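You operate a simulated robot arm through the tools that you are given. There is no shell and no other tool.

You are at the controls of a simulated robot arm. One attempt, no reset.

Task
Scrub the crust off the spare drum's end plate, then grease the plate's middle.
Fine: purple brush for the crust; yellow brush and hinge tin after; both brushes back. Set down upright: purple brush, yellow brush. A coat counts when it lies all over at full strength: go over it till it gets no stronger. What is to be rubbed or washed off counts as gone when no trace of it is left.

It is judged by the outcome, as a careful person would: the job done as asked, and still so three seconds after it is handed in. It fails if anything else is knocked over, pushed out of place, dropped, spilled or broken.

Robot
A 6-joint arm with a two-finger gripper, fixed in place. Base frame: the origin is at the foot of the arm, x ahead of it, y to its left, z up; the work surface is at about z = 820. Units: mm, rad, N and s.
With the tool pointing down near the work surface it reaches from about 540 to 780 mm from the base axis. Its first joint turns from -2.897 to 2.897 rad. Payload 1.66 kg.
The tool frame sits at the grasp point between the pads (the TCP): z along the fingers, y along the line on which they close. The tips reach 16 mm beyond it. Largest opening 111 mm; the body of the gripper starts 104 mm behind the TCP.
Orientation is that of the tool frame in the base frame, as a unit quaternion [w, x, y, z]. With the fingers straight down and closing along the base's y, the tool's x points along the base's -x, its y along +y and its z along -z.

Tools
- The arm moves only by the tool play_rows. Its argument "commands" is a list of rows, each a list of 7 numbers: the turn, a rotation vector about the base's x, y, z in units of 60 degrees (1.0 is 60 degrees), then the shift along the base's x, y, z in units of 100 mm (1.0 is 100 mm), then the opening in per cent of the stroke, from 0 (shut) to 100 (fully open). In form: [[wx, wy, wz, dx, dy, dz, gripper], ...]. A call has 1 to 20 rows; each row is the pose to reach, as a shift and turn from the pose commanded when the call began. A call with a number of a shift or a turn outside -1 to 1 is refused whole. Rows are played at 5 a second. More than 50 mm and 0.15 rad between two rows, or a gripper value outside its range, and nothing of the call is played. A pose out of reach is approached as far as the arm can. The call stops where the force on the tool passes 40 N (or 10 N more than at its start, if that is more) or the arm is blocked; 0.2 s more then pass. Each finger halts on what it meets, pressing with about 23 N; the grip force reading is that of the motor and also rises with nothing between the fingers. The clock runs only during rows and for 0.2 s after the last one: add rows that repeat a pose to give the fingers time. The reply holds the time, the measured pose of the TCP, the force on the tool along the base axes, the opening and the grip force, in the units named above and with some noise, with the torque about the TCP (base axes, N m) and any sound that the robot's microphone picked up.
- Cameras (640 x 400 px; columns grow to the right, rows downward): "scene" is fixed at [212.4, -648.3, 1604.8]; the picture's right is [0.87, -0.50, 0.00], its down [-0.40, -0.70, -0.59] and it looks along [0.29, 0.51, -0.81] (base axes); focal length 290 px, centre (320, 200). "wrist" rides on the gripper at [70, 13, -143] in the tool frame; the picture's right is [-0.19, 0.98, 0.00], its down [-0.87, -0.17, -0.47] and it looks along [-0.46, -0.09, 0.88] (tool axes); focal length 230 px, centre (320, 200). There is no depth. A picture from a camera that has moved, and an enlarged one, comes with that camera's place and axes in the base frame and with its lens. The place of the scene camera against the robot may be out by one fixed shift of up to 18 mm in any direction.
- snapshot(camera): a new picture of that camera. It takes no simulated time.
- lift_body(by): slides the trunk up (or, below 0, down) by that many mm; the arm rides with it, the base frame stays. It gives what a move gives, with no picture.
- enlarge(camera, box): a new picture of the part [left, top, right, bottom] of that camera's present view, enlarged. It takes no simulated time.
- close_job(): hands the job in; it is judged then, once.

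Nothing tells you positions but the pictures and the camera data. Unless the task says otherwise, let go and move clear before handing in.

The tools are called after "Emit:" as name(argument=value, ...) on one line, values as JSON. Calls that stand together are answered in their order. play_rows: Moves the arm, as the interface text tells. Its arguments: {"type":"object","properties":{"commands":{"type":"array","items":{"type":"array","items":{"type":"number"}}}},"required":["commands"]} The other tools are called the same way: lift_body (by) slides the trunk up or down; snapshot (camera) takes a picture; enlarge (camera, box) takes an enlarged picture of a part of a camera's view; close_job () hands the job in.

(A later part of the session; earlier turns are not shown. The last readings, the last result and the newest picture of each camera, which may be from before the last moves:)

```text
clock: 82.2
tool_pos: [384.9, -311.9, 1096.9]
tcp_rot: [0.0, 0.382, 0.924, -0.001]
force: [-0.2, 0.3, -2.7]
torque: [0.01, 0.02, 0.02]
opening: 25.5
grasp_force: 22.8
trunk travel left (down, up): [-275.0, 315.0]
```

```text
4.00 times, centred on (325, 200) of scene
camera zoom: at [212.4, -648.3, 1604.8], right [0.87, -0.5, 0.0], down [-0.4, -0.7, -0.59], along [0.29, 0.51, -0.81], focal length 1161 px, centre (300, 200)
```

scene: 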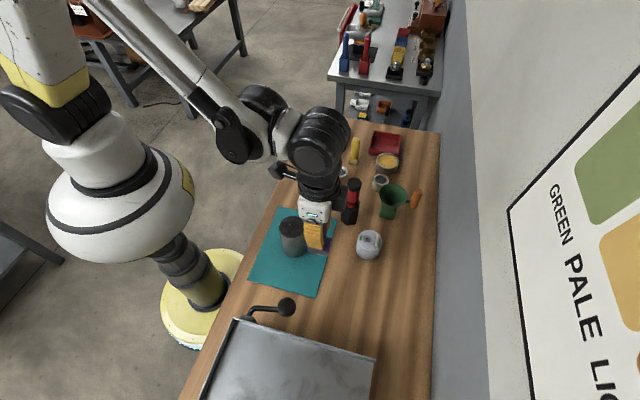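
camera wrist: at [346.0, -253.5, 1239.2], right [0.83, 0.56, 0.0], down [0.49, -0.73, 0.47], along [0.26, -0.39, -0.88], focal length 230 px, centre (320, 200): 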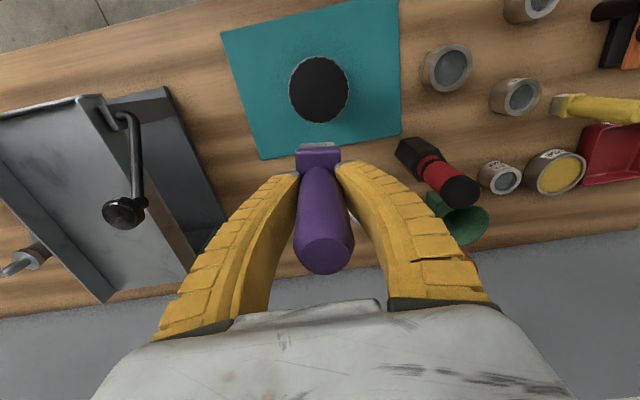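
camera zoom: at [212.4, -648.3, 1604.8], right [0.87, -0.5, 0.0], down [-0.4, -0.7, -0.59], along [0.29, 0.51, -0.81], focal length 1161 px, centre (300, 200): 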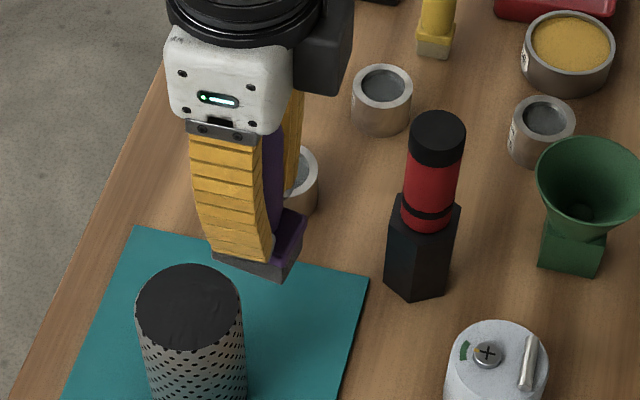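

The grip is sound, with the brush yawed about 8° in the fingers. I'll carry it back above its spot at (365.5, -470) and add the yaw correction.

Emit:
play_rows(commands=[[0, 0, 0.03, -0.05, -0.3, 0, 0], [0, 0, 0.07, -0.1, -0.65, 0, 0], [0, 0, 0.1, -0.15, -1.0, 0, 0], [0, 0, 0.14, -0.2, -1.0, -0.1, 0]])

Emit:
play_rows(commands=[[0, 0, 0, 0, -0.2, -0.1, 0], [0, 0, 0, 0, -0.4, -0.3, 0], [0, 0, 0, 0, -0.6, -0.6, 0], [0, 0, 0, 0, -0.6, -0.9, 0], [0, 0, 0, 0, -0.6, -0.9, 0]])

Emit:
snapshot(camera="wrist")

Emit:
enlarge(camera="scene", box=[270, 220, 390, 340])

```text
clock: 83.2
tool_pos: [364.5, -410.5, 1086.9]
tcp_rot: [0.001, 0.313, 0.95, -0.001]
force: [-0.2, -0.3, -1.2]
torque: [0.02, -0.04, -0.01]
opening: 25.3
grasp_force: 22.8
trunk travel left (down, up): [-275.0, 315.0]
```

```text
clock: 84.4
tool_pos: [368.3, -469.1, 996.0]
tcp_rot: [0.0, 0.314, 0.95, -0.001]
force: [-0.3, -0.2, -1.2]
torque: [-0.01, 0.0, 0.03]
opening: 25.1
grasp_force: 23.0
trunk travel left (down, up): [-275.0, 315.0]
```

```text
taken
camera wrist: at [320.2, -415.9, 1139.1], right [0.74, 0.68, 0.0], down [0.6, -0.65, 0.47], along [0.32, -0.35, -0.88], focal length 230 px, centre (320, 200)
```

wrist: 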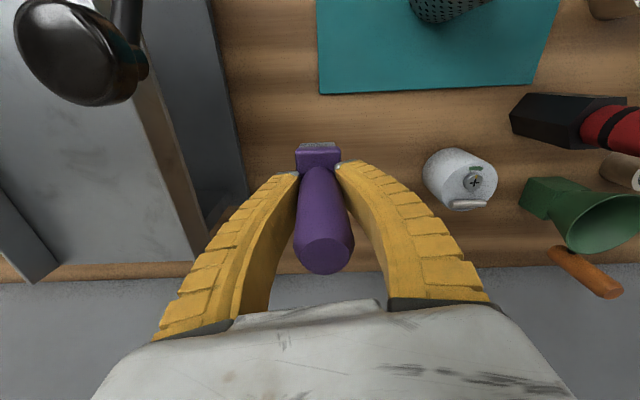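

```text
3.33 times, centred on (330, 280) of scene
camera zoom: at [212.4, -648.3, 1604.8], right [0.87, -0.5, 0.0], down [-0.4, -0.7, -0.59], along [0.29, 0.51, -0.81], focal length 968 px, centre (287, -67)
```

zoom: 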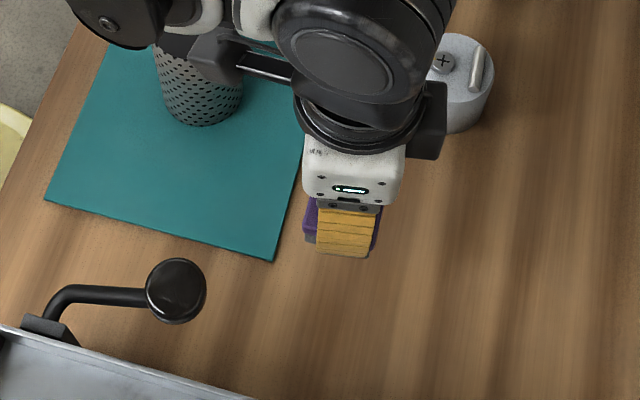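

Above the spot. I'll descend to a height I've already used safely and check the brush and the arm's clearance over the drum.

Emit:
play_rows(commands=[[0, 0, 0, -0.01, -0.01, -0.3, 0], [0, 0, 0, -0.01, -0.01, -0.6, 0], [0, 0, 0, -0.01, -0.01, -0.9, 0], [0, 0, 0, -0.01, -0.01, -1.0, 0], [0, 0, 0, -0.01, -0.01, -1.0, 0]])

Emit:
snapshot(camera="wrist")

Emit:
snapshot(camera="scene")

Emit:
enlarge(camera="scene", box=[290, 250, 370, 330])

```text
clock: 85.6
tool_pos: [366.0, -471.7, 897.3]
tcp_rot: [0.0, 0.314, 0.95, -0.001]
force: [-0.3, -0.1, -2.2]
torque: [-0.02, -0.02, 0.01]
opening: 24.9
grasp_force: 23.2
trunk travel left (down, up): [-275.0, 315.0]
```

```text
taken
camera wrist: at [318.0, -418.7, 1040.5], right [0.74, 0.68, 0.0], down [0.6, -0.65, 0.47], along [0.32, -0.35, -0.88], focal length 230 px, centre (320, 200)
```

wrist: 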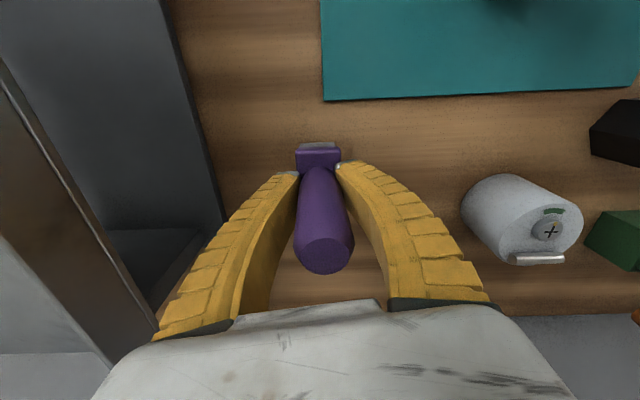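

```text
taken
```

scene: 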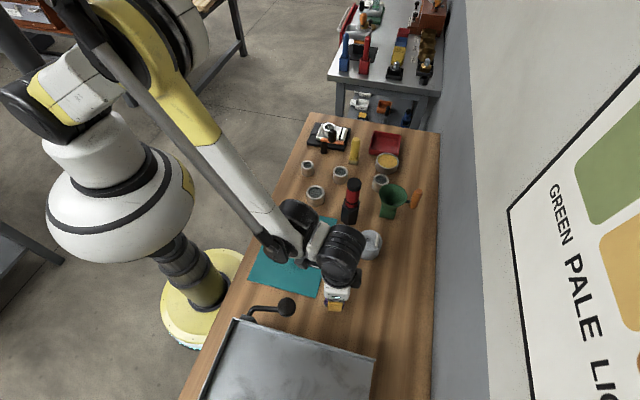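

```text
5.00 times, centred on (330, 290) of scene
camera zoom: at [212.4, -648.3, 1604.8], right [0.87, -0.5, 0.0], down [-0.4, -0.7, -0.59], along [0.29, 0.51, -0.81], focal length 1452 px, centre (270, -250)
```

zoom: 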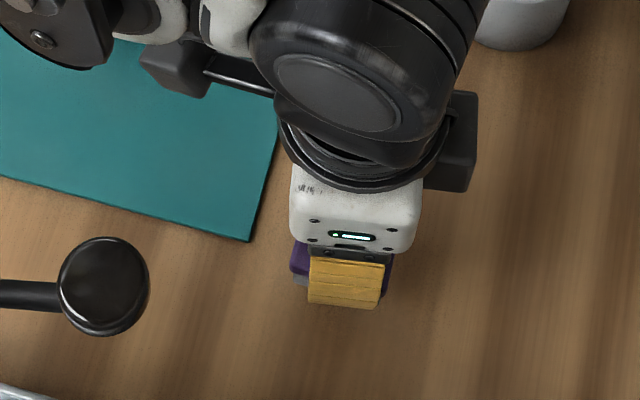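

Clearance looks fine. I'll lower it step by step until the brush stands on the bench.

Emit:
play_rows(commands=[[0, 0, 0, 0, 0.01, -0.08, 0], [0, 0, 0, 0, 0.01, -0.16, 0], [0, 0, 0, 0, 0.01, -0.16, 0]])

Emit:
play_rows(commands=[[0, 0, 0, 0, 0, -0.03, 0], [0, 0, 0, 0, 0, -0.05, 0], [0, 0, 0, 0, 0, -0.05, 0]])

Emit:
play_rows(commands=[[0, 0, 0, 0, 0, -0.03, 0], [0, 0, 0, 0, 0, -0.03, 0]])

```text
clock: 86.4
tool_pos: [366.0, -469.7, 880.5]
tcp_rot: [0.0, 0.314, 0.949, -0.001]
force: [0.2, -0.3, -1.8]
torque: [0.02, 0.01, -0.01]
opening: 24.8
grasp_force: 23.1
trunk travel left (down, up): [-275.0, 315.0]
```

```text
clock: 87.2
tool_pos: [365.7, -469.8, 874.7]
tcp_rot: [0.0, 0.314, 0.949, 0.0]
force: [0.0, -0.1, -2.2]
torque: [-0.01, 0.02, -0.01]
opening: 24.6
grasp_force: 22.9
trunk travel left (down, up): [-275.0, 315.0]
```

```text
clock: 87.8
tool_pos: [364.4, -470.5, 873.5]
tcp_rot: [-0.001, 0.314, 0.949, 0.001]
force: [0.5, 0.4, -2.4]
torque: [0.03, -0.01, 0.03]
opening: 24.6
grasp_force: 23.2
trunk travel left (down, up): [-275.0, 315.0]
```

Emit:
play_rows(commands=[[0, 0, 0, 0, 0, -0.02, 0], [0, 0, 0, 0, 0, -0.02, 0]])

Emit:
play_rows(commands=[[0, 0, 0, 0, 0, -0.015, 0], [0, 0, 0, 0, 0, -0.015, 0]])

Emit:
enlarge(camera="scene", box=[290, 250, 370, 330])

```text
clock: 88.4
tool_pos: [365.1, -469.3, 871.3]
tcp_rot: [0.0, 0.314, 0.95, 0.0]
force: [0.7, -2.8, 7.8]
torque: [-0.14, -0.15, -0.02]
opening: 24.8
grasp_force: 23.3
trunk travel left (down, up): [-275.0, 315.0]
```

```text
clock: 89.0
tool_pos: [364.2, -469.9, 869.9]
tcp_rot: [0.0, 0.314, 0.949, 0.0]
force: [-3.4, -3.9, 11.0]
torque: [-0.11, 0.02, -0.06]
opening: 24.9
grasp_force: 22.8
trunk travel left (down, up): [-275.0, 315.0]
```

```text
5.00 times, centred on (330, 290) of scene
camera zoom: at [212.4, -648.3, 1604.8], right [0.87, -0.5, 0.0], down [-0.4, -0.7, -0.59], along [0.29, 0.51, -0.81], focal length 1452 px, centre (270, -250)
```

zoom: 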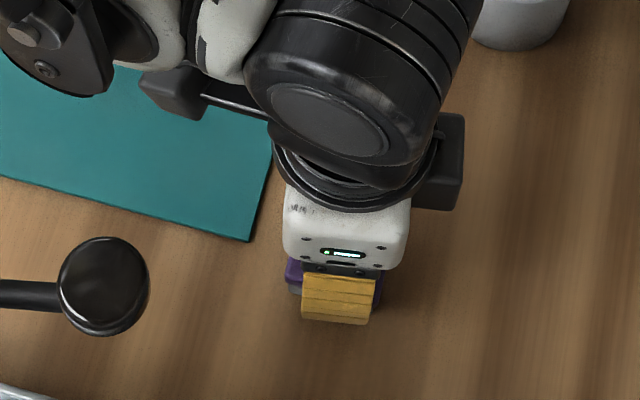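

The brush is standing on the bench. I'll relax the pressure and open the fingers slowly.

Emit:
play_rows(commands=[[0, 0, 0, 0, 0, 0.008, 0], [0, 0, 0, 0, 0, 0.008, 20], [0, 0, 0, 0, 0, 0.008, 24], [0, 0, 0, 0, 0, 0.008, 28], [0, 0, 0, 0, 0, 0.008, 35], [0, 0, 0, 0, 0, 0.008, 45], [0, 0, 0, 0, 0, 0.008, 60], [0, 0, 0, 0, 0, 0.008, 70], [0, 0, 0, 0, 0, 0.008, 70]])

Emit:
snapshot(camera="wrist")

```text
clock: 91.0
tool_pos: [364.4, -469.4, 870.6]
tcp_rot: [0.0, 0.314, 0.949, 0.0]
force: [0.1, -1.2, -0.1]
torque: [0.01, 0.0, -0.02]
opening: 78.9
grasp_force: 1.4
trunk travel left (down, up): [-275.0, 315.0]
```

```text
taken
camera wrist: at [317.0, -416.4, 1013.7], right [0.74, 0.68, 0.0], down [0.6, -0.65, 0.47], along [0.32, -0.35, -0.88], focal length 230 px, centre (320, 200)
```

wrist: 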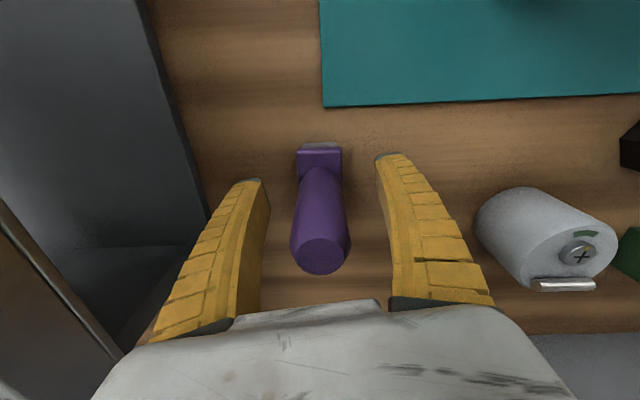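

The purple brush stands upright between the open fingers. I'll rise straight up clear of it and check.

Emit:
play_rows(commands=[[0, 0, 0, 0, 0, 0.2, 70], [0, 0, 0, 0, 0, 0.5, 70], [0, 0, 0, 0, 0, 0.8, 70], [0, 0, 0, 0, 0, 1.0, 70]])

Emit:
play_rows(commands=[[0, 0, 0, 0, 0, 0.4, 70], [0, 0, 0, 0, 0, 0.8, 70], [0, 0, 0, 0, 0.1, 1.0, 70], [0, 0, 0, 0.1, 0.3, 1.0, 70], [0, 0, 0, 0.1, 0.3, 1.0, 70]])

Emit:
snapshot(camera="scene")

Emit:
snapshot(camera="wrist")

Emit:
enlarge(camera="scene", box=[230, 270, 370, 360])

```text
clock: 92.0
tool_pos: [365.0, -469.5, 970.7]
tcp_rot: [0.0, 0.314, 0.949, 0.001]
force: [0.4, 0.1, 0.1]
torque: [0.0, 0.0, 0.04]
opening: 78.9
grasp_force: 0.6
trunk travel left (down, up): [-275.0, 315.0]
```

```text
clock: 93.2
tool_pos: [375.9, -438.0, 1073.4]
tcp_rot: [0.0, 0.313, 0.95, 0.001]
force: [0.1, 0.6, 0.1]
torque: [0.0, -0.03, -0.02]
opening: 79.2
grasp_force: 0.9
trunk travel left (down, up): [-275.0, 315.0]
```

```text
taken
```

scene: 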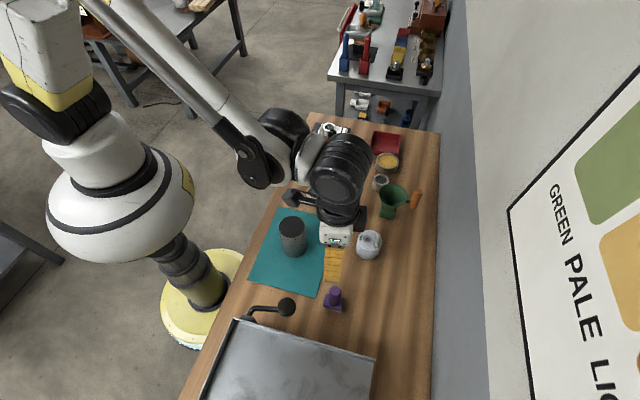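

```text
taken
camera wrist: at [327.2, -385.1, 1216.5], right [0.74, 0.68, 0.0], down [0.6, -0.65, 0.47], along [0.32, -0.35, -0.88], focal length 230 px, centre (320, 200)
```

wrist: 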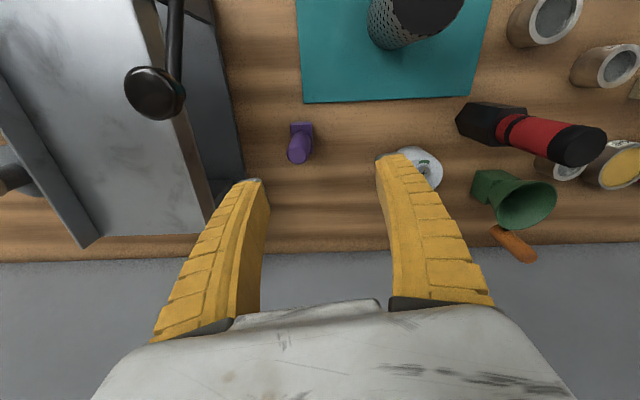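

```text
4.44 times, centred on (300, 315) of scene
camera zoom: at [212.4, -648.3, 1604.8], right [0.87, -0.5, 0.0], down [-0.4, -0.7, -0.59], along [0.29, 0.51, -0.81], focal length 1290 px, centre (409, -311)
```

zoom: 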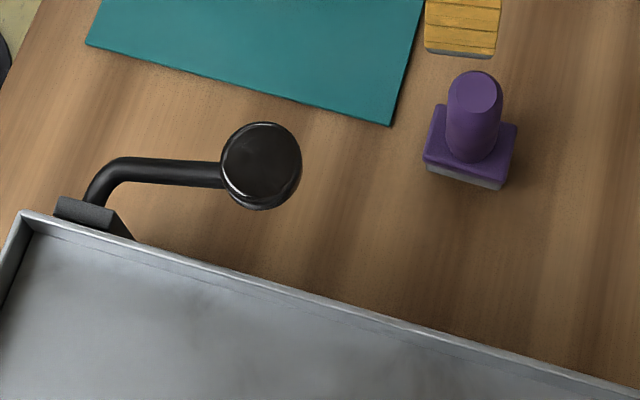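

The purple brush is back exactly as it was. With the gripper empty I'll look at the plate up close once more before greasing.

Emit:
play_rows(commands=[[0, 0, 0, -0.1, 0.4, 0.2, 70], [0, 0, 0, -0.2, 0.8, 0.2, 70], [0, 0, 0, -0.3, 1.0, 0.2, 70]])

Emit:
play_rows(commands=[[0, 0, 0, -0.1, 0.4, -0.1, 70], [0, 0, 0, -0.2, 0.8, -0.3, 70], [0, 0, 0, -0.22, 1.0, -0.6, 70], [0, 0, 0, -0.22, 1.0, -0.6, 70]])

Emit:
snapshot(camera="wrist")

Emit:
enlarge(camera="wrist", box=[250, 110, 390, 260])

```text
clock: 94.0
tool_pos: [346.1, -339.1, 1090.5]
tcp_rot: [-0.001, 0.314, 0.949, 0.0]
force: [0.8, 0.2, -0.2]
torque: [-0.01, -0.03, -0.01]
opening: 79.0
grasp_force: 0.8
trunk travel left (down, up): [-275.0, 315.0]
```

```text
clock: 95.0
tool_pos: [324.6, -240.7, 1031.1]
tcp_rot: [0.0, 0.313, 0.95, 0.0]
force: [0.6, 0.2, -0.4]
torque: [0.0, -0.04, -0.03]
opening: 79.2
grasp_force: 1.0
trunk travel left (down, up): [-275.0, 315.0]
```

```text
taken
camera wrist: at [277.1, -187.1, 1173.9], right [0.74, 0.68, 0.0], down [0.6, -0.65, 0.47], along [0.32, -0.35, -0.88], focal length 230 px, centre (320, 200)
```

wrist: 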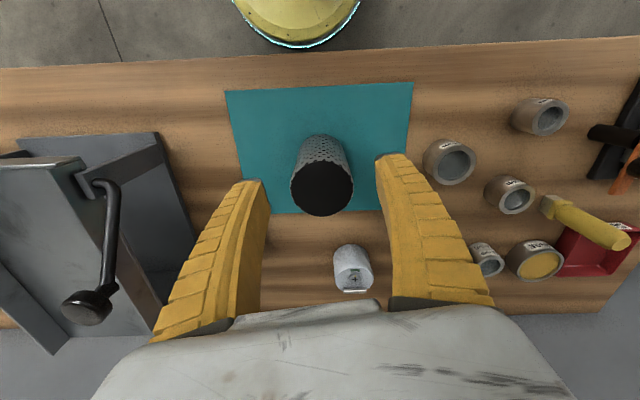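

```text
2.67 times, centred on (320, 185) of wrist
camera zoom: at [277.1, -187.1, 1173.9], right [0.74, 0.68, 0.0], down [0.6, -0.65, 0.47], along [0.32, -0.35, -0.88], focal length 614 px, centre (320, 240)
```

zoom: 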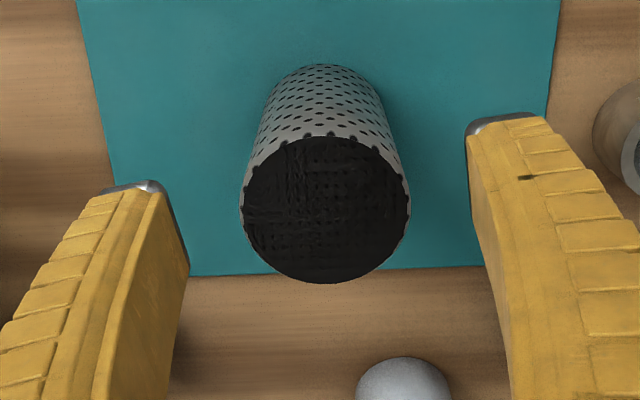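

Emit:
enlarge(camera="wrist", box=[285, 155, 360, 220])

Emit:
enlarge(camera="wrist", box=[305, 170, 340, 200])

```text
6.15 times, centred on (322, 188) of wrist
camera zoom: at [277.1, -187.1, 1173.9], right [0.74, 0.68, 0.0], down [0.6, -0.65, 0.47], along [0.32, -0.35, -0.88], focal length 1416 px, centre (305, 277)
```

zoom: 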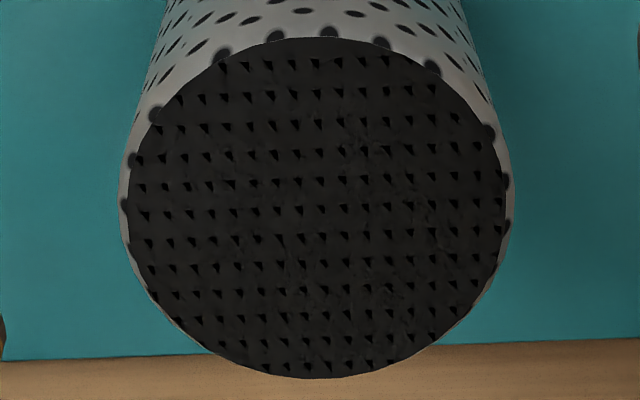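

```text
13.33 times, centred on (322, 185) of wrist
camera zoom: at [277.1, -187.1, 1173.9], right [0.74, 0.68, 0.0], down [0.6, -0.65, 0.47], along [0.32, -0.35, -0.88], focal length 3068 px, centre (287, 400)
```

zoom: 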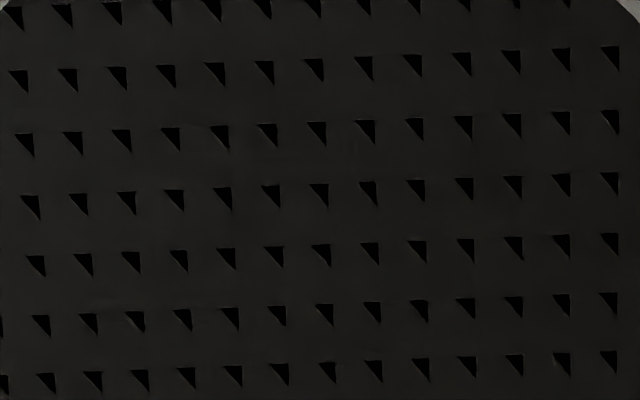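

The plate looks evenly clean. Now for the yellow brush: I'll rise above the mill's height (about 1020), square up the gripper and move toward the brush.

Emit:
play_rows(commands=[[0, 0, 0.1, 0, 0.1, 0.3, 100], [0, 0, 0.2, 0.1, 0.3, 0.6, 100], [0, 0, 0.3, 0.3, 0.5, 0.9, 100], [0, 0, 0.42, 0.6, 0.7, 1.0, 100], [0, 0, 0.52, 0.9, 0.9, 1.0, 100], [0, 0, 0.61, 1.0, 1.0, 1.0, 100]])

Emit:
play_rows(commands=[[0, 0, 0, 0.3, 0.2, 0, 100], [0, 0, 0, 0.65, 0.4, 0, 100], [0, 0, 0, 1.0, 0.6, 0, 100], [0, 0, 0, 1.0, 0.6, -0.3, 100], [0, 0, 0, 1.0, 0.6, -0.3, 100]])

Emit:
snapshot(camera="wrist")

Emit:
enlarge(camera="scene", box=[270, 205, 320, 265])

```text
clock: 96.4
tool_pos: [420.7, -138.8, 1130.9]
tcp_rot: [0.0, -0.001, 1.0, 0.0]
force: [0.4, -0.6, -0.3]
torque: [0.01, 0.01, 0.02]
opening: 111.0
grasp_force: 0.1
trunk travel left (down, up): [-275.0, 315.0]
```

```text
clock: 97.6
tool_pos: [520.3, -80.0, 1099.4]
tcp_rot: [0.0, -0.001, 1.0, 0.0]
force: [0.1, -0.6, 0.6]
torque: [-0.02, 0.0, 0.0]
opening: 110.9
grasp_force: 0.0
trunk travel left (down, up): [-275.0, 315.0]
```

```text
taken
camera wrist: at [450.1, -65.7, 1241.7], right [0.19, 0.98, 0.0], down [0.87, -0.17, 0.47], along [0.46, -0.09, -0.88], focal length 230 px, centre (320, 200)
```

wrist: 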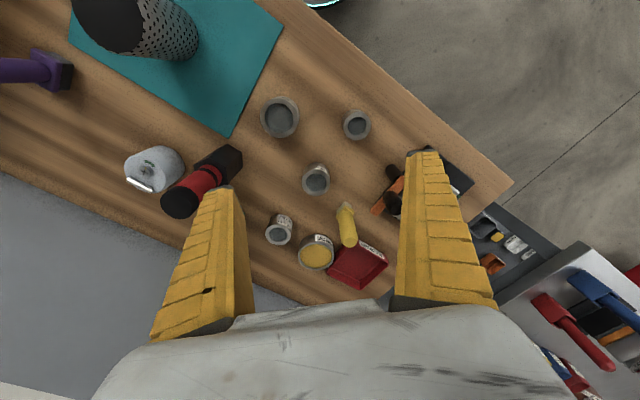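

```text
6.67 times, centred on (295, 235) of scene
camera zoom: at [212.4, -648.3, 1604.8], right [0.87, -0.5, 0.0], down [-0.4, -0.7, -0.59], along [0.29, 0.51, -0.81], focal length 1936 px, centre (487, -33)
```

zoom: 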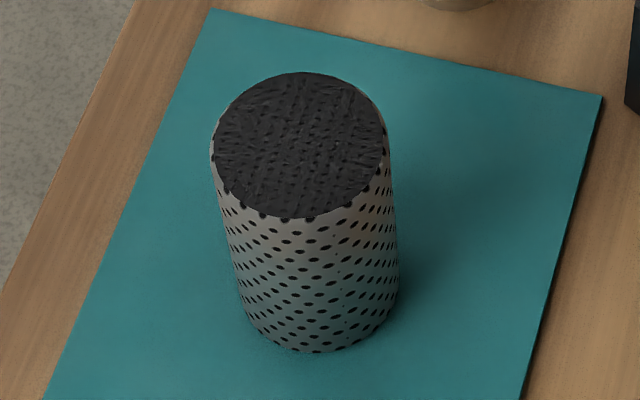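

The drum is still upright in place. Now I'll measure the yellow brush and the HINGE tin from here.

Emit:
enlarge(camera="wrist", box=[290, 190, 390, 290])

Emit:
enlarge(camera="scene", box=[335, 125, 405, 195])

```text
4.00 times, centred on (340, 240) of wrist
camera zoom: at [450.1, -65.7, 1241.7], right [0.19, 0.98, 0.0], down [0.87, -0.17, 0.47], along [0.46, -0.09, -0.88], focal length 920 px, centre (240, 40)
```

zoom: 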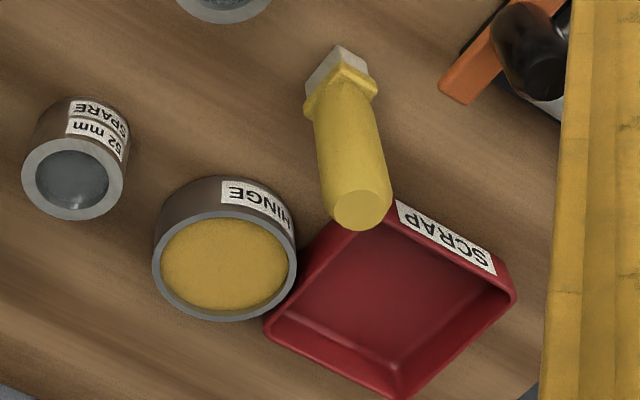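

```text
5.71 times, centred on (370, 160) of scene
camera zoom: at [212.4, -648.3, 1604.8], right [0.87, -0.5, 0.0], down [-0.4, -0.7, -0.59], along [0.29, 0.51, -0.81], focal length 1659 px, centre (34, 429)
```

zoom: 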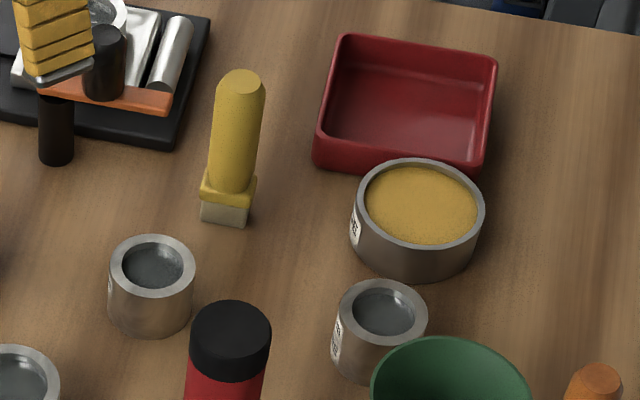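

The yellow brush axis is near (700, -62), and an orange bar end sits close by at about (685, -16, 879). A -45° yaw keeps both fingers clear of it, so I'll hover there.

Emit:
play_rows(commands=[[0, 0, -0.13, 0.2, 0.03, 0, 80], [0, 0, -0.26, 0.4, 0.06, 0, 70], [0, 0, -0.39, 0.6, 0.09, 0, 65], [0, 0, -0.52, 0.8, 0.12, 0, 65], [0, 0, -0.64, 0.9, 0.15, 0, 65], [0, 0, -0.75, 1.0, 0.17, 0, 65]])

Emit:
play_rows(commands=[[0, 0, 0, 0.3, 0, 0, 65], [0, 0, 0, 0.6, 0, -0.1, 65], [0, 0, 0, 0.8, 0, -0.3, 65], [0, 0, 0, 0.8, 0, -0.6, 65], [0, 0, 0, 0.8, 0, -0.9, 65], [0, 0, 0, 0.8, 0, -0.95, 65], [0, 0, 0, 0.8, 0, -0.95, 65]])

Emit:
snapshot(camera="wrist")

Emit:
enlarge(camera="wrist", box=[270, 100, 370, 210])

Emit:
enlarge(camera="scene", box=[310, 80, 430, 190])

```text
clock: 99.0
tool_pos: [622.5, -63.7, 1100.9]
tcp_rot: [0.0, 0.384, 0.923, 0.0]
force: [0.5, -1.0, -0.3]
torque: [0.04, 0.02, -0.02]
opening: 73.9
grasp_force: 0.8
trunk travel left (down, up): [-275.0, 315.0]
```

```text
clock: 100.6
tool_pos: [703.4, -62.7, 1005.5]
tcp_rot: [-0.001, 0.383, 0.924, 0.0]
force: [1.1, -0.8, -0.1]
torque: [0.0, -0.01, 0.0]
opening: 73.8
grasp_force: 1.3
trunk travel left (down, up): [-275.0, 315.0]
```

```text
taken
camera wrist: at [663.6, -3.2, 1148.6], right [0.83, 0.56, 0.0], down [0.49, -0.73, 0.47], along [0.26, -0.39, -0.88], focal length 230 px, centre (320, 200)
```

wrist: 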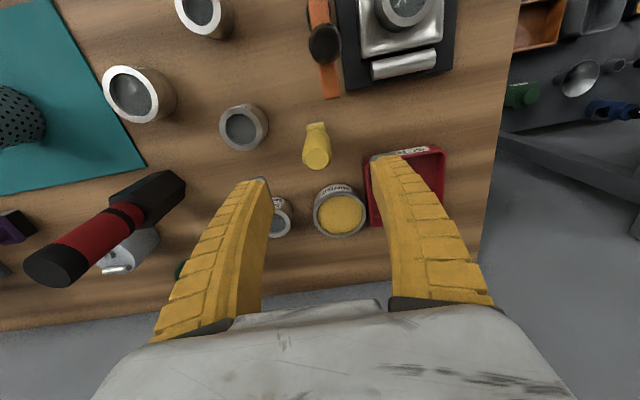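

```text
3.64 times, centred on (320, 155) of wrist
camera zoom: at [663.6, -3.2, 1148.6], right [0.83, 0.56, 0.0], down [0.49, -0.73, 0.47], along [0.26, -0.39, -0.88], focal length 837 px, centre (320, 364)
```

zoom: 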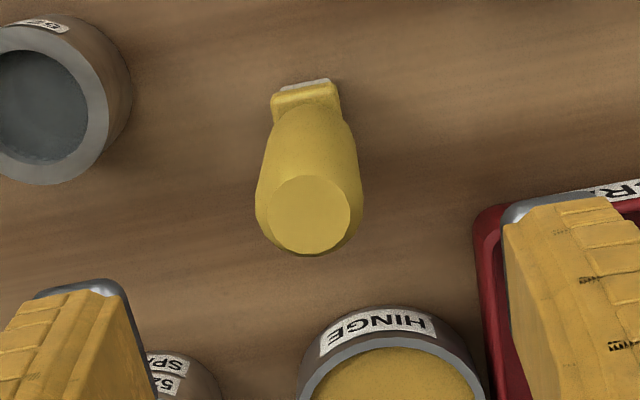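

```text
3.64 times, centred on (370, 135) of scene
camera zoom: at [212.4, -648.3, 1604.8], right [0.87, -0.5, 0.0], down [-0.4, -0.7, -0.59], along [0.29, 0.51, -0.81], focal length 1056 px, centre (138, 436)
```

zoom: 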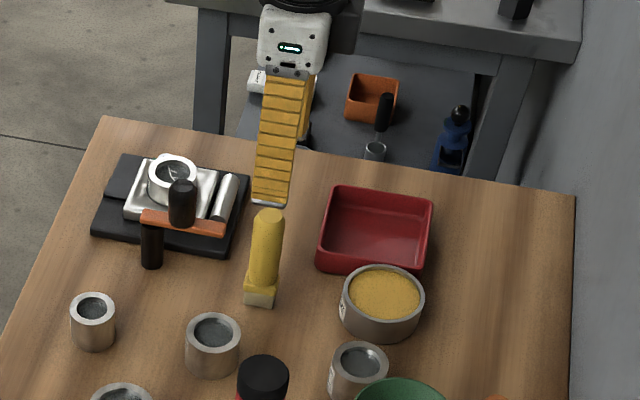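

The brush axis is about 3.5 mm short of the gripper in x. I'll correct that and descend around the handle.

Emit:
play_rows(commands=[[0, 0, 0, -0.035, 0.003, -0.2, 60], [0, 0, 0, -0.035, 0.003, -0.5, 60], [0, 0, 0, -0.035, 0.003, -0.8, 60], [0, 0, 0, -0.035, 0.003, -1.0, 60], [0, 0, 0, -0.035, 0.003, -1.0, 60]])

Emit:
snapshot(camera="wrist")

Emit:
enlarge(camera="scene", box=[310, 90, 410, 180])

```text
clock: 101.8
tool_pos: [700.3, -62.4, 905.7]
tcp_rot: [0.0, 0.383, 0.924, 0.0]
force: [0.2, -0.2, -0.6]
torque: [-0.01, 0.02, 0.02]
opening: 68.3
grasp_force: 1.5
trunk travel left (down, up): [-275.0, 315.0]
```

```text
taken
camera wrist: at [660.6, -2.3, 1048.5], right [0.83, 0.56, 0.0], down [0.49, -0.73, 0.47], along [0.26, -0.39, -0.88], focal length 230 px, centre (320, 200)
```

wrist: 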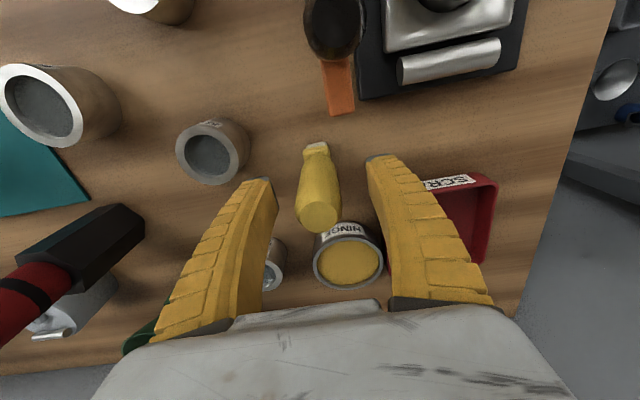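

```text
4.44 times, centred on (360, 135) of scene
camera zoom: at [212.4, -648.3, 1604.8], right [0.87, -0.5, 0.0], down [-0.4, -0.7, -0.59], along [0.29, 0.51, -0.81], focal length 1290 px, centre (142, 489)
```

zoom: 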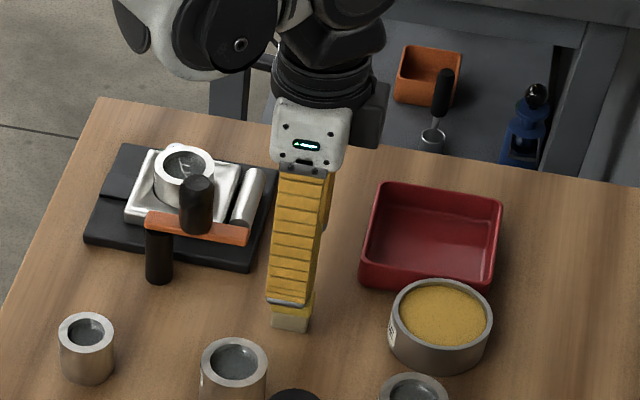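

Well centred. I'll go down to z ≈ 880 and grip.

Emit:
play_rows(commands=[[0, 0, 0, 0, 0, -0.13, 60], [0, 0, 0, 0, 0, -0.26, 60], [0, 0, 0, 0, 0, -0.26, 45], [0, 0, 0, 0, 0, -0.26, 30], [0, 0, 0, 0, 0, -0.26, 15], [0, 0, 0, 0, 0, -0.26, 0], [0, 0, 0, 0, 0, -0.26, 0], [0, 0, 0, 0, 0, -0.26, 0]])

Emit:
snapshot(camera="wrist")

```text
clock: 103.6
tool_pos: [699.1, -60.6, 879.0]
tcp_rot: [0.001, 0.382, 0.924, 0.0]
force: [2.2, -1.5, 5.5]
torque: [-0.21, -0.16, -0.02]
opening: 25.8
grasp_force: 23.3
trunk travel left (down, up): [-275.0, 315.0]
```

```text
taken
camera wrist: at [658.8, -2.0, 1021.4], right [0.83, 0.56, 0.0], down [0.49, -0.73, 0.47], along [0.26, -0.39, -0.88], focal length 230 px, centre (320, 200)
```

wrist: 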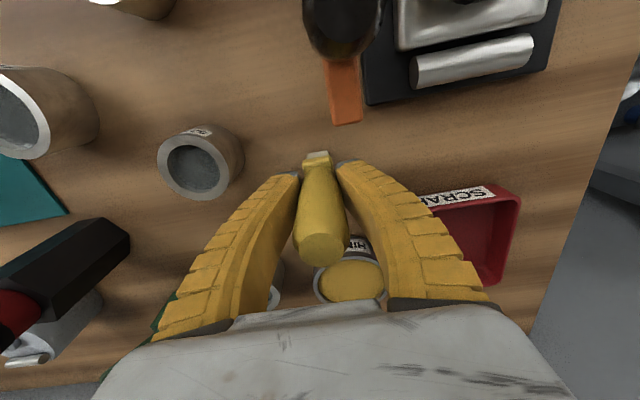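

I have the yellow brush, with its bottom about 60 mm below the TCP. I'll lift it and take a picture to pin down the tin.

Emit:
play_rows(commands=[[0, 0, 0, 0, 0, 0.1, 0], [0, 0, 0, 0, 0, 0.3, 0], [0, 0, 0, 0, 0, 0.6, 0], [0, 0, 0, 0, 0, 1.0, 0], [0, 0, 0, 0, 0, 1.0, 0]])

Emit:
snapshot(camera="wrist")

Emit:
enlarge(camera="wrist", box=[260, 130, 420, 290])

Emit:
enlarge(camera="scene", box=[320, 90, 410, 180])

```text
clock: 104.8
tool_pos: [699.3, -62.3, 979.7]
tcp_rot: [0.0, 0.382, 0.924, -0.001]
force: [-0.4, 0.2, -1.0]
torque: [-0.02, 0.0, 0.05]
opening: 22.7
grasp_force: 22.9
trunk travel left (down, up): [-275.0, 315.0]
```

```text
taken
camera wrist: at [660.2, -2.1, 1123.4], right [0.83, 0.56, 0.0], down [0.49, -0.73, 0.47], along [0.26, -0.39, -0.88], focal length 230 px, centre (320, 200)
```

wrist: 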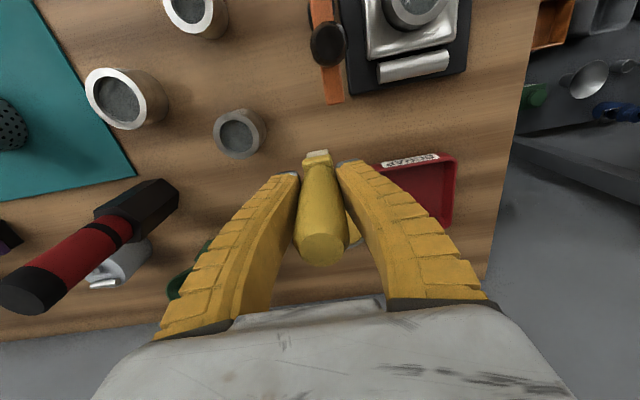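

```text
2.50 times, centred on (340, 210) of wrist
camera zoom: at [660.2, -2.1, 1123.4], right [0.83, 0.56, 0.0], down [0.49, -0.73, 0.47], along [0.26, -0.39, -0.88], focal length 575 px, centre (270, 175)
```

zoom: 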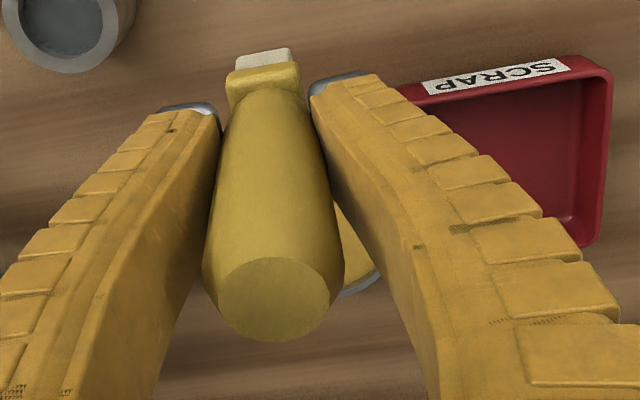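

```text
4.44 times, centred on (365, 135) of scene
camera zoom: at [212.4, -648.3, 1604.8], right [0.87, -0.5, 0.0], down [-0.4, -0.7, -0.59], along [0.29, 0.51, -0.81], focal length 1290 px, centre (120, 489)
```

zoom: 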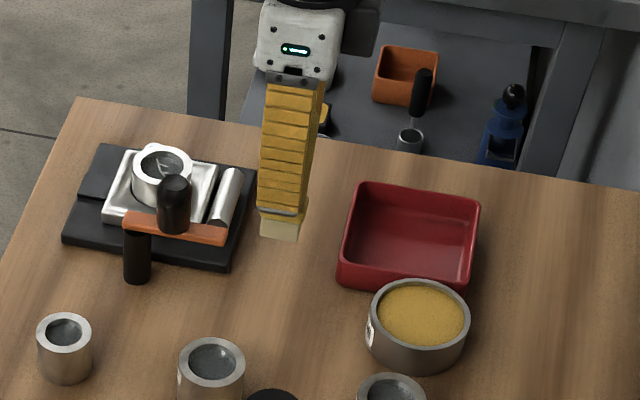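

The tin centre is near (788, -138), at the edge of reach. I'll move above its near side, still high, and see whether the arm reaches.

Emit:
play_rows(commands=[[0, 0, 0, 0.2, -0.2, 0, 0], [0, 0, 0, 0.4, -0.4, 0, 0], [0, 0, 0, 0.6, -0.6, 0, 0], [0, 0, 0, 0.76, -0.75, 0, 0], [0, 0, 0, 0.76, -0.75, 0, 0]])

Emit:
enlarge(camera="scene", box=[330, 90, 430, 190])

Emit:
snapshot(camera="wrist")

```text
clock: 106.0
tool_pos: [777.6, -135.7, 980.9]
tcp_rot: [0.0, 0.383, 0.924, 0.0]
force: [0.6, 0.1, -3.4]
torque: [0.0, -0.02, 0.0]
opening: 23.0
grasp_force: 22.9
trunk travel left (down, up): [-275.0, 315.0]
```

```text
4.00 times, centred on (380, 140) of scene
camera zoom: at [212.4, -648.3, 1604.8], right [0.87, -0.5, 0.0], down [-0.4, -0.7, -0.59], along [0.29, 0.51, -0.81], focal length 1161 px, centre (80, 440)
```

zoom: 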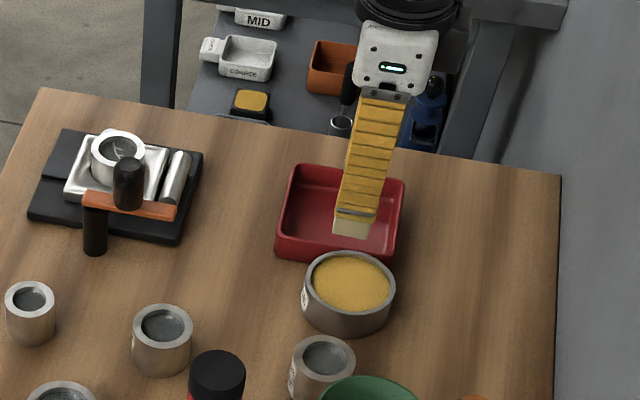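

```text
taken
camera wrist: at [737.9, -77.2, 1123.8], right [0.83, 0.56, 0.0], down [0.49, -0.73, 0.47], along [0.26, -0.39, -0.88], focal length 230 px, centre (320, 200)
```

wrist: 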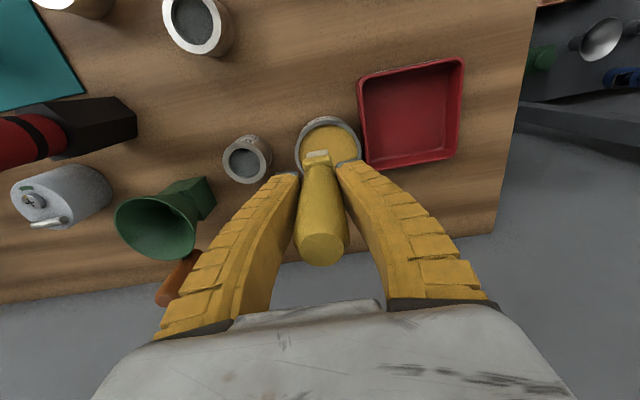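

Reach is good here. I'll step slightly further in and lower the brush into the HINGE tin.

Emit:
play_rows(commands=[[0, 0, 0, 0.03, 0, -0.1, 0], [0, 0, 0, 0.03, 0, -0.3, 0], [0, 0, 0, 0.03, 0, -0.5, 0], [0, 0, 0, 0.03, 0, -0.55, 0], [0, 0, 0, 0.03, 0, -0.55, 0]])

Emit:
enlarge(camera="scene", box=[350, 120, 420, 190])

Emit:
enlarge(camera="wrist", box=[260, 90, 400, 230])

```text
clock: 107.2
tool_pos: [778.1, -137.6, 924.9]
tcp_rot: [0.0, 0.382, 0.924, 0.0]
force: [-0.2, 1.3, -2.0]
torque: [0.01, 0.02, -0.05]
opening: 22.9
grasp_force: 22.8
trunk travel left (down, up): [-275.0, 315.0]
```

```text
5.71 times, centred on (385, 155) of scene
camera zoom: at [212.4, -648.3, 1604.8], right [0.87, -0.5, 0.0], down [-0.4, -0.7, -0.59], along [0.29, 0.51, -0.81], focal length 1659 px, centre (-51, 457)
```

zoom: 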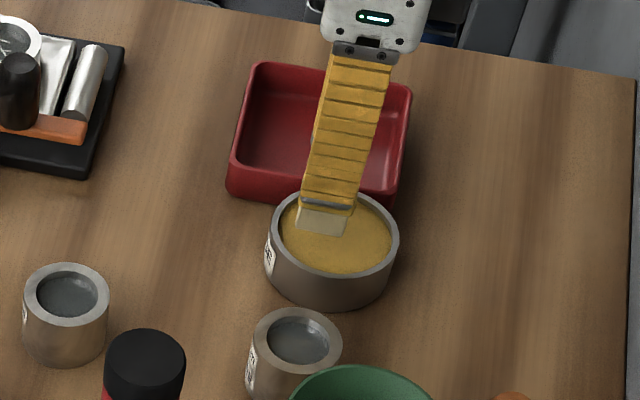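

```text
2.86 times, centred on (330, 160) of wrist
camera zoom: at [739.1, -78.2, 1068.3], right [0.83, 0.56, 0.0], down [0.49, -0.73, 0.47], along [0.26, -0.39, -0.88], focal length 657 px, centre (291, 314)
```

zoom: 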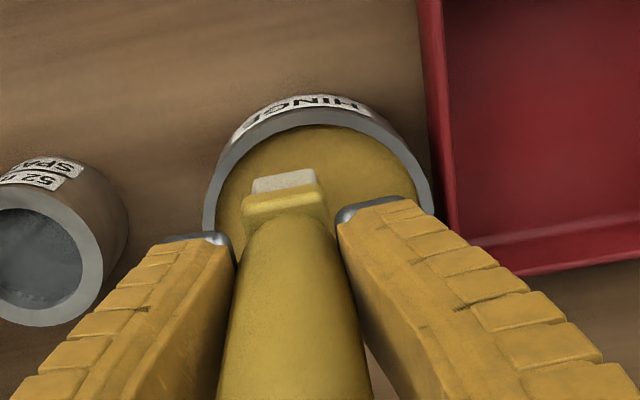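

Emit:
play_rows(commands=[[0, 0, 0, 0.03, 0.03, -0.05, 0], [0, 0, 0, 0.03, 0.03, -0.1, 0], [0, 0, 0, 0.03, 0.03, -0.13, 0], [0, 0, 0, 0.03, 0.03, -0.13, 0]])

Emit:
play_rows(commands=[[0, 0, 0, 0, 0, -0.03, 0], [0, 0, 0, 0, 0, -0.03, 0]])

Emit:
enlarge(camera="scene", box=[360, 135, 410, 185])

Emit:
enlarge(camera="wrist", box=[260, 90, 400, 230])

```text
clock: 108.2
tool_pos: [781.4, -135.2, 912.8]
tcp_rot: [0.0, 0.382, 0.924, -0.001]
force: [-0.1, -0.7, -2.1]
torque: [-0.01, 0.0, 0.03]
opening: 22.5
grasp_force: 23.7
trunk travel left (down, up): [-275.0, 315.0]
```

```text
clock: 108.8
tool_pos: [781.1, -133.6, 907.7]
tcp_rot: [0.0, 0.383, 0.924, 0.0]
force: [-1.0, -0.4, -0.7]
torque: [-0.03, 0.0, 0.0]
opening: 23.0
grasp_force: 22.9
trunk travel left (down, up): [-275.0, 315.0]
```

```text
8.00 times, centred on (385, 160) of scene
camera zoom: at [212.4, -648.3, 1604.8], right [0.87, -0.5, 0.0], down [-0.4, -0.7, -0.59], along [0.29, 0.51, -0.81], focal length 2323 px, centre (-200, 520)
```

zoom: 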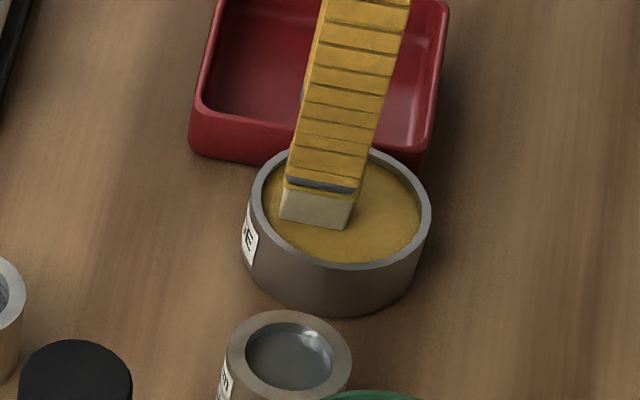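

```text
2.86 times, centred on (330, 160) of wrist
camera zoom: at [741.8, -74.7, 1051.8], right [0.83, 0.56, 0.0], down [0.49, -0.73, 0.47], along [0.26, -0.39, -0.88], focal length 657 px, centre (291, 314)
```

zoom: 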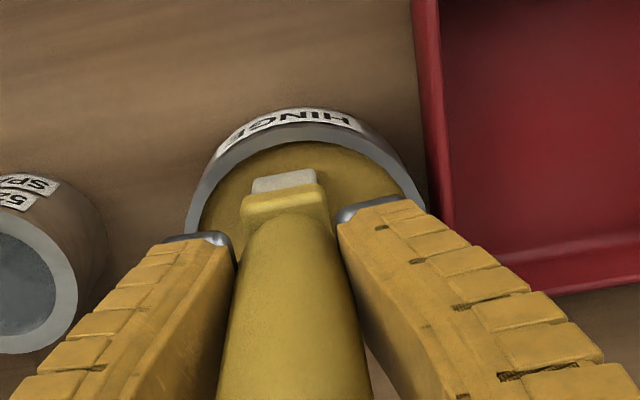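

Emit:
play_rows(commands=[[0, 0, 0, 0.02, -0.02, -0.02, 0], [0, 0, 0, 0.02, -0.02, -0.04, 0], [0, 0, 0, 0.02, -0.02, -0.04, 0]])

Emit:
play_rows(commands=[[0, 0, 0, 0, 0, -0.02, 0], [0, 0, 0, 0, 0, -0.03, 0], [0, 0, 0, 0, 0, -0.03, 0]])

Emit:
enlarge(camera="scene", box=[360, 135, 410, 185])

```text
clock: 109.6
tool_pos: [782.5, -136.0, 905.1]
tcp_rot: [0.001, 0.382, 0.924, -0.001]
force: [-2.5, 3.0, 14.7]
torque: [0.15, 0.11, -0.01]
opening: 27.2
grasp_force: 23.2
trunk travel left (down, up): [-275.0, 315.0]
```

```text
clock: 110.4
tool_pos: [784.0, -136.2, 903.3]
tcp_rot: [0.001, 0.383, 0.924, 0.0]
force: [6.0, -1.0, 17.1]
torque: [-0.08, -0.12, 0.01]
opening: 28.9
grasp_force: 23.1
trunk travel left (down, up): [-275.0, 315.0]
```

```text
8.00 times, centred on (385, 160) of scene
camera zoom: at [212.4, -648.3, 1604.8], right [0.87, -0.5, 0.0], down [-0.4, -0.7, -0.59], along [0.29, 0.51, -0.81], focal length 2323 px, centre (-200, 520)
```

zoom: 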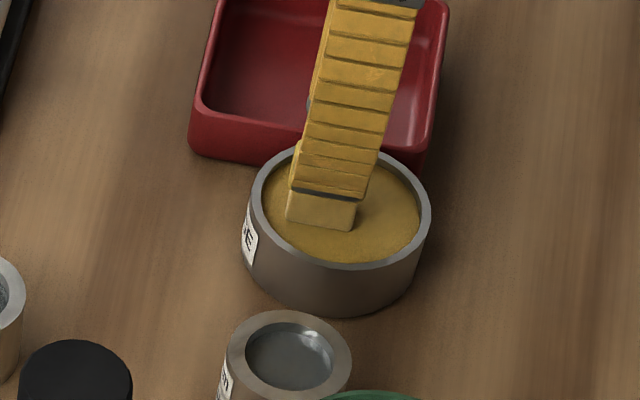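

The bristles have taken on the yellow grease, so the brush is loaded. I'll lift out and carry it high over everything to the drum.

Emit:
play_rows(commands=[[0, 0, 0, 0, 0, 0.05, 0], [0, 0, 0, 0, 0, 0.25, 0], [0, 0, 0, -0.1, 0, 0.6, 0], [0, 0, 0, -0.3, 0, 1.0, 0], [0, 0, 0, -0.3, 0, 1.0, 0]])

Emit:
play_rows(commands=[[0, 0, 0, -0.3, 0, 0.3, 0], [0, 0, 0, -0.6, 0, 0.6, 0], [0, 0, 0, -0.9, 0, 0.9, 0], [0, 0, 0, -1.0, 0, 1.0, 0]])

Emit:
enlarge(camera="scene", box=[320, 90, 420, 190])

Emit:
enlarge(camera="wrist", box=[260, 120, 380, 280])

```text
clock: 111.6
tool_pos: [753.1, -137.6, 998.7]
tcp_rot: [0.0, 0.383, 0.924, 0.0]
force: [-0.5, -1.2, -0.8]
torque: [-0.01, -0.01, 0.01]
opening: 23.9
grasp_force: 23.4
trunk travel left (down, up): [-275.0, 315.0]
```

```text
clock: 112.6
tool_pos: [654.7, -135.9, 1097.9]
tcp_rot: [0.0, 0.382, 0.924, 0.0]
force: [0.1, -0.6, -0.8]
torque: [-0.01, 0.01, -0.01]
opening: 23.5
grasp_force: 23.3
trunk travel left (down, up): [-275.0, 315.0]
```

```text
4.00 times, centred on (370, 140) of scene
camera zoom: at [212.4, -648.3, 1604.8], right [0.87, -0.5, 0.0], down [-0.4, -0.7, -0.59], along [0.29, 0.51, -0.81], focal length 1161 px, centre (120, 440)
```

zoom: 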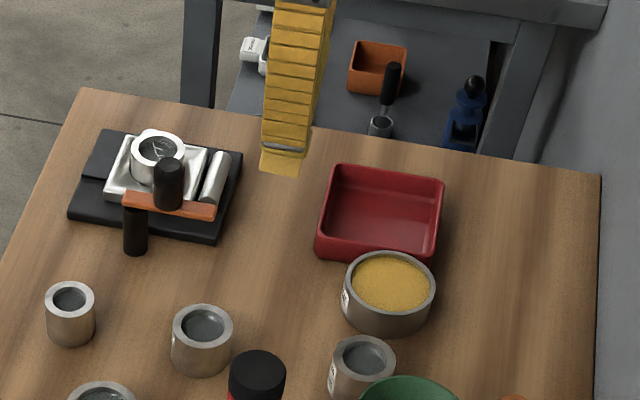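

```text
2.50 times, centred on (320, 200) of wrist
camera zoom: at [614.1, -76.1, 1240.6], right [0.83, 0.56, 0.0], down [0.49, -0.73, 0.47], along [0.26, -0.39, -0.88], focal length 575 px, centre (320, 200)
```

zoom: 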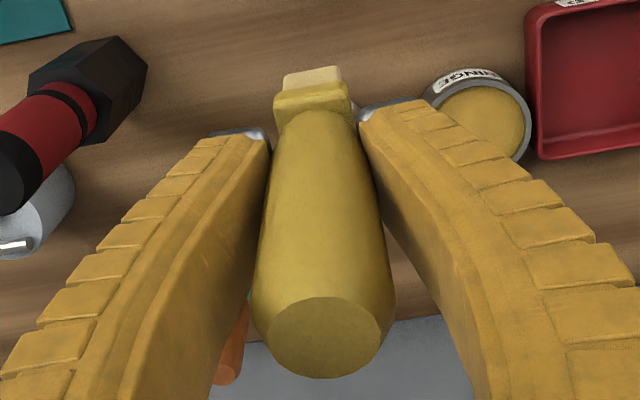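

The tin is undisturbed. I'll carry the loaded brush over to the drum at height.

Emit:
play_rows(commands=[[0, 0, 0, -0.35, 0, 0, 0], [0, 0, 0, -0.7, -0.05, 0, 0], [0, 0, 0, -1.0, -0.1, 0, 0]])

Emit:
play_rows(commands=[[0, 0, 0, -0.35, -0.1, 0, 0], [0, 0, 0, -0.7, -0.2, 0, 0], [0, 0, 0, -1.0, -0.4, 0, 0]])

Emit:
play_rows(commands=[[0, 0, 0, -0.35, -0.25, 0, 0], [0, 0, 0, -0.7, -0.5, 0, 0], [0, 0, 0, -1.0, -0.8, -0.1, 0], [0, 0, 0, -1.0, -0.8, -0.4, 0], [0, 0, 0, -1.0, -0.8, -0.6, 0], [0, 0, 0, -1.0, -0.8, -0.6, 0]])

Emit:
enlarge(camera="scene", box=[260, 180, 340, 260])

Emit:
enlarge(camera="wrist", box=[260, 90, 380, 250])

```text
clock: 113.4
tool_pos: [550.2, -148.4, 1098.6]
tcp_rot: [0.001, 0.382, 0.924, 0.0]
force: [-0.3, -0.9, -1.9]
torque: [-0.02, -0.03, -0.01]
opening: 23.3
grasp_force: 23.1
trunk travel left (down, up): [-275.0, 315.0]
```

```text
clock: 114.2
tool_pos: [451.4, -187.1, 1101.8]
tcp_rot: [0.0, 0.382, 0.924, 0.0]
force: [0.0, -0.2, -1.9]
torque: [-0.02, -0.02, 0.0]
opening: 23.3
grasp_force: 23.3
trunk travel left (down, up): [-275.0, 315.0]
```

```text
clock: 115.6
tool_pos: [354.7, -267.6, 1040.4]
tcp_rot: [0.0, 0.382, 0.924, 0.0]
force: [-0.2, 0.5, -1.3]
torque: [0.0, 0.02, -0.02]
opening: 22.8
grasp_force: 23.5
trunk travel left (down, up): [-275.0, 315.0]
```

```text
5.00 times, centred on (300, 220) of scene
camera zoom: at [212.4, -648.3, 1604.8], right [0.87, -0.5, 0.0], down [-0.4, -0.7, -0.59], along [0.29, 0.51, -0.81], focal length 1452 px, centre (420, 100)
```

zoom: 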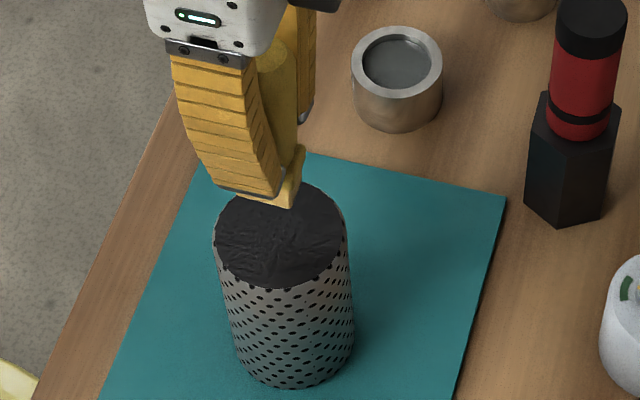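

```text
2.50 times, centred on (320, 170) of wrist
camera zoom: at [314.6, -206.6, 1184.9], right [0.83, 0.56, 0.0], down [0.49, -0.73, 0.47], along [0.26, -0.39, -0.88], focal length 575 px, centre (320, 275)
```

zoom: 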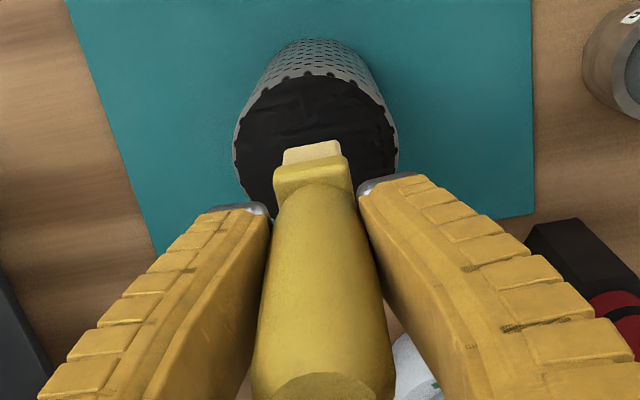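

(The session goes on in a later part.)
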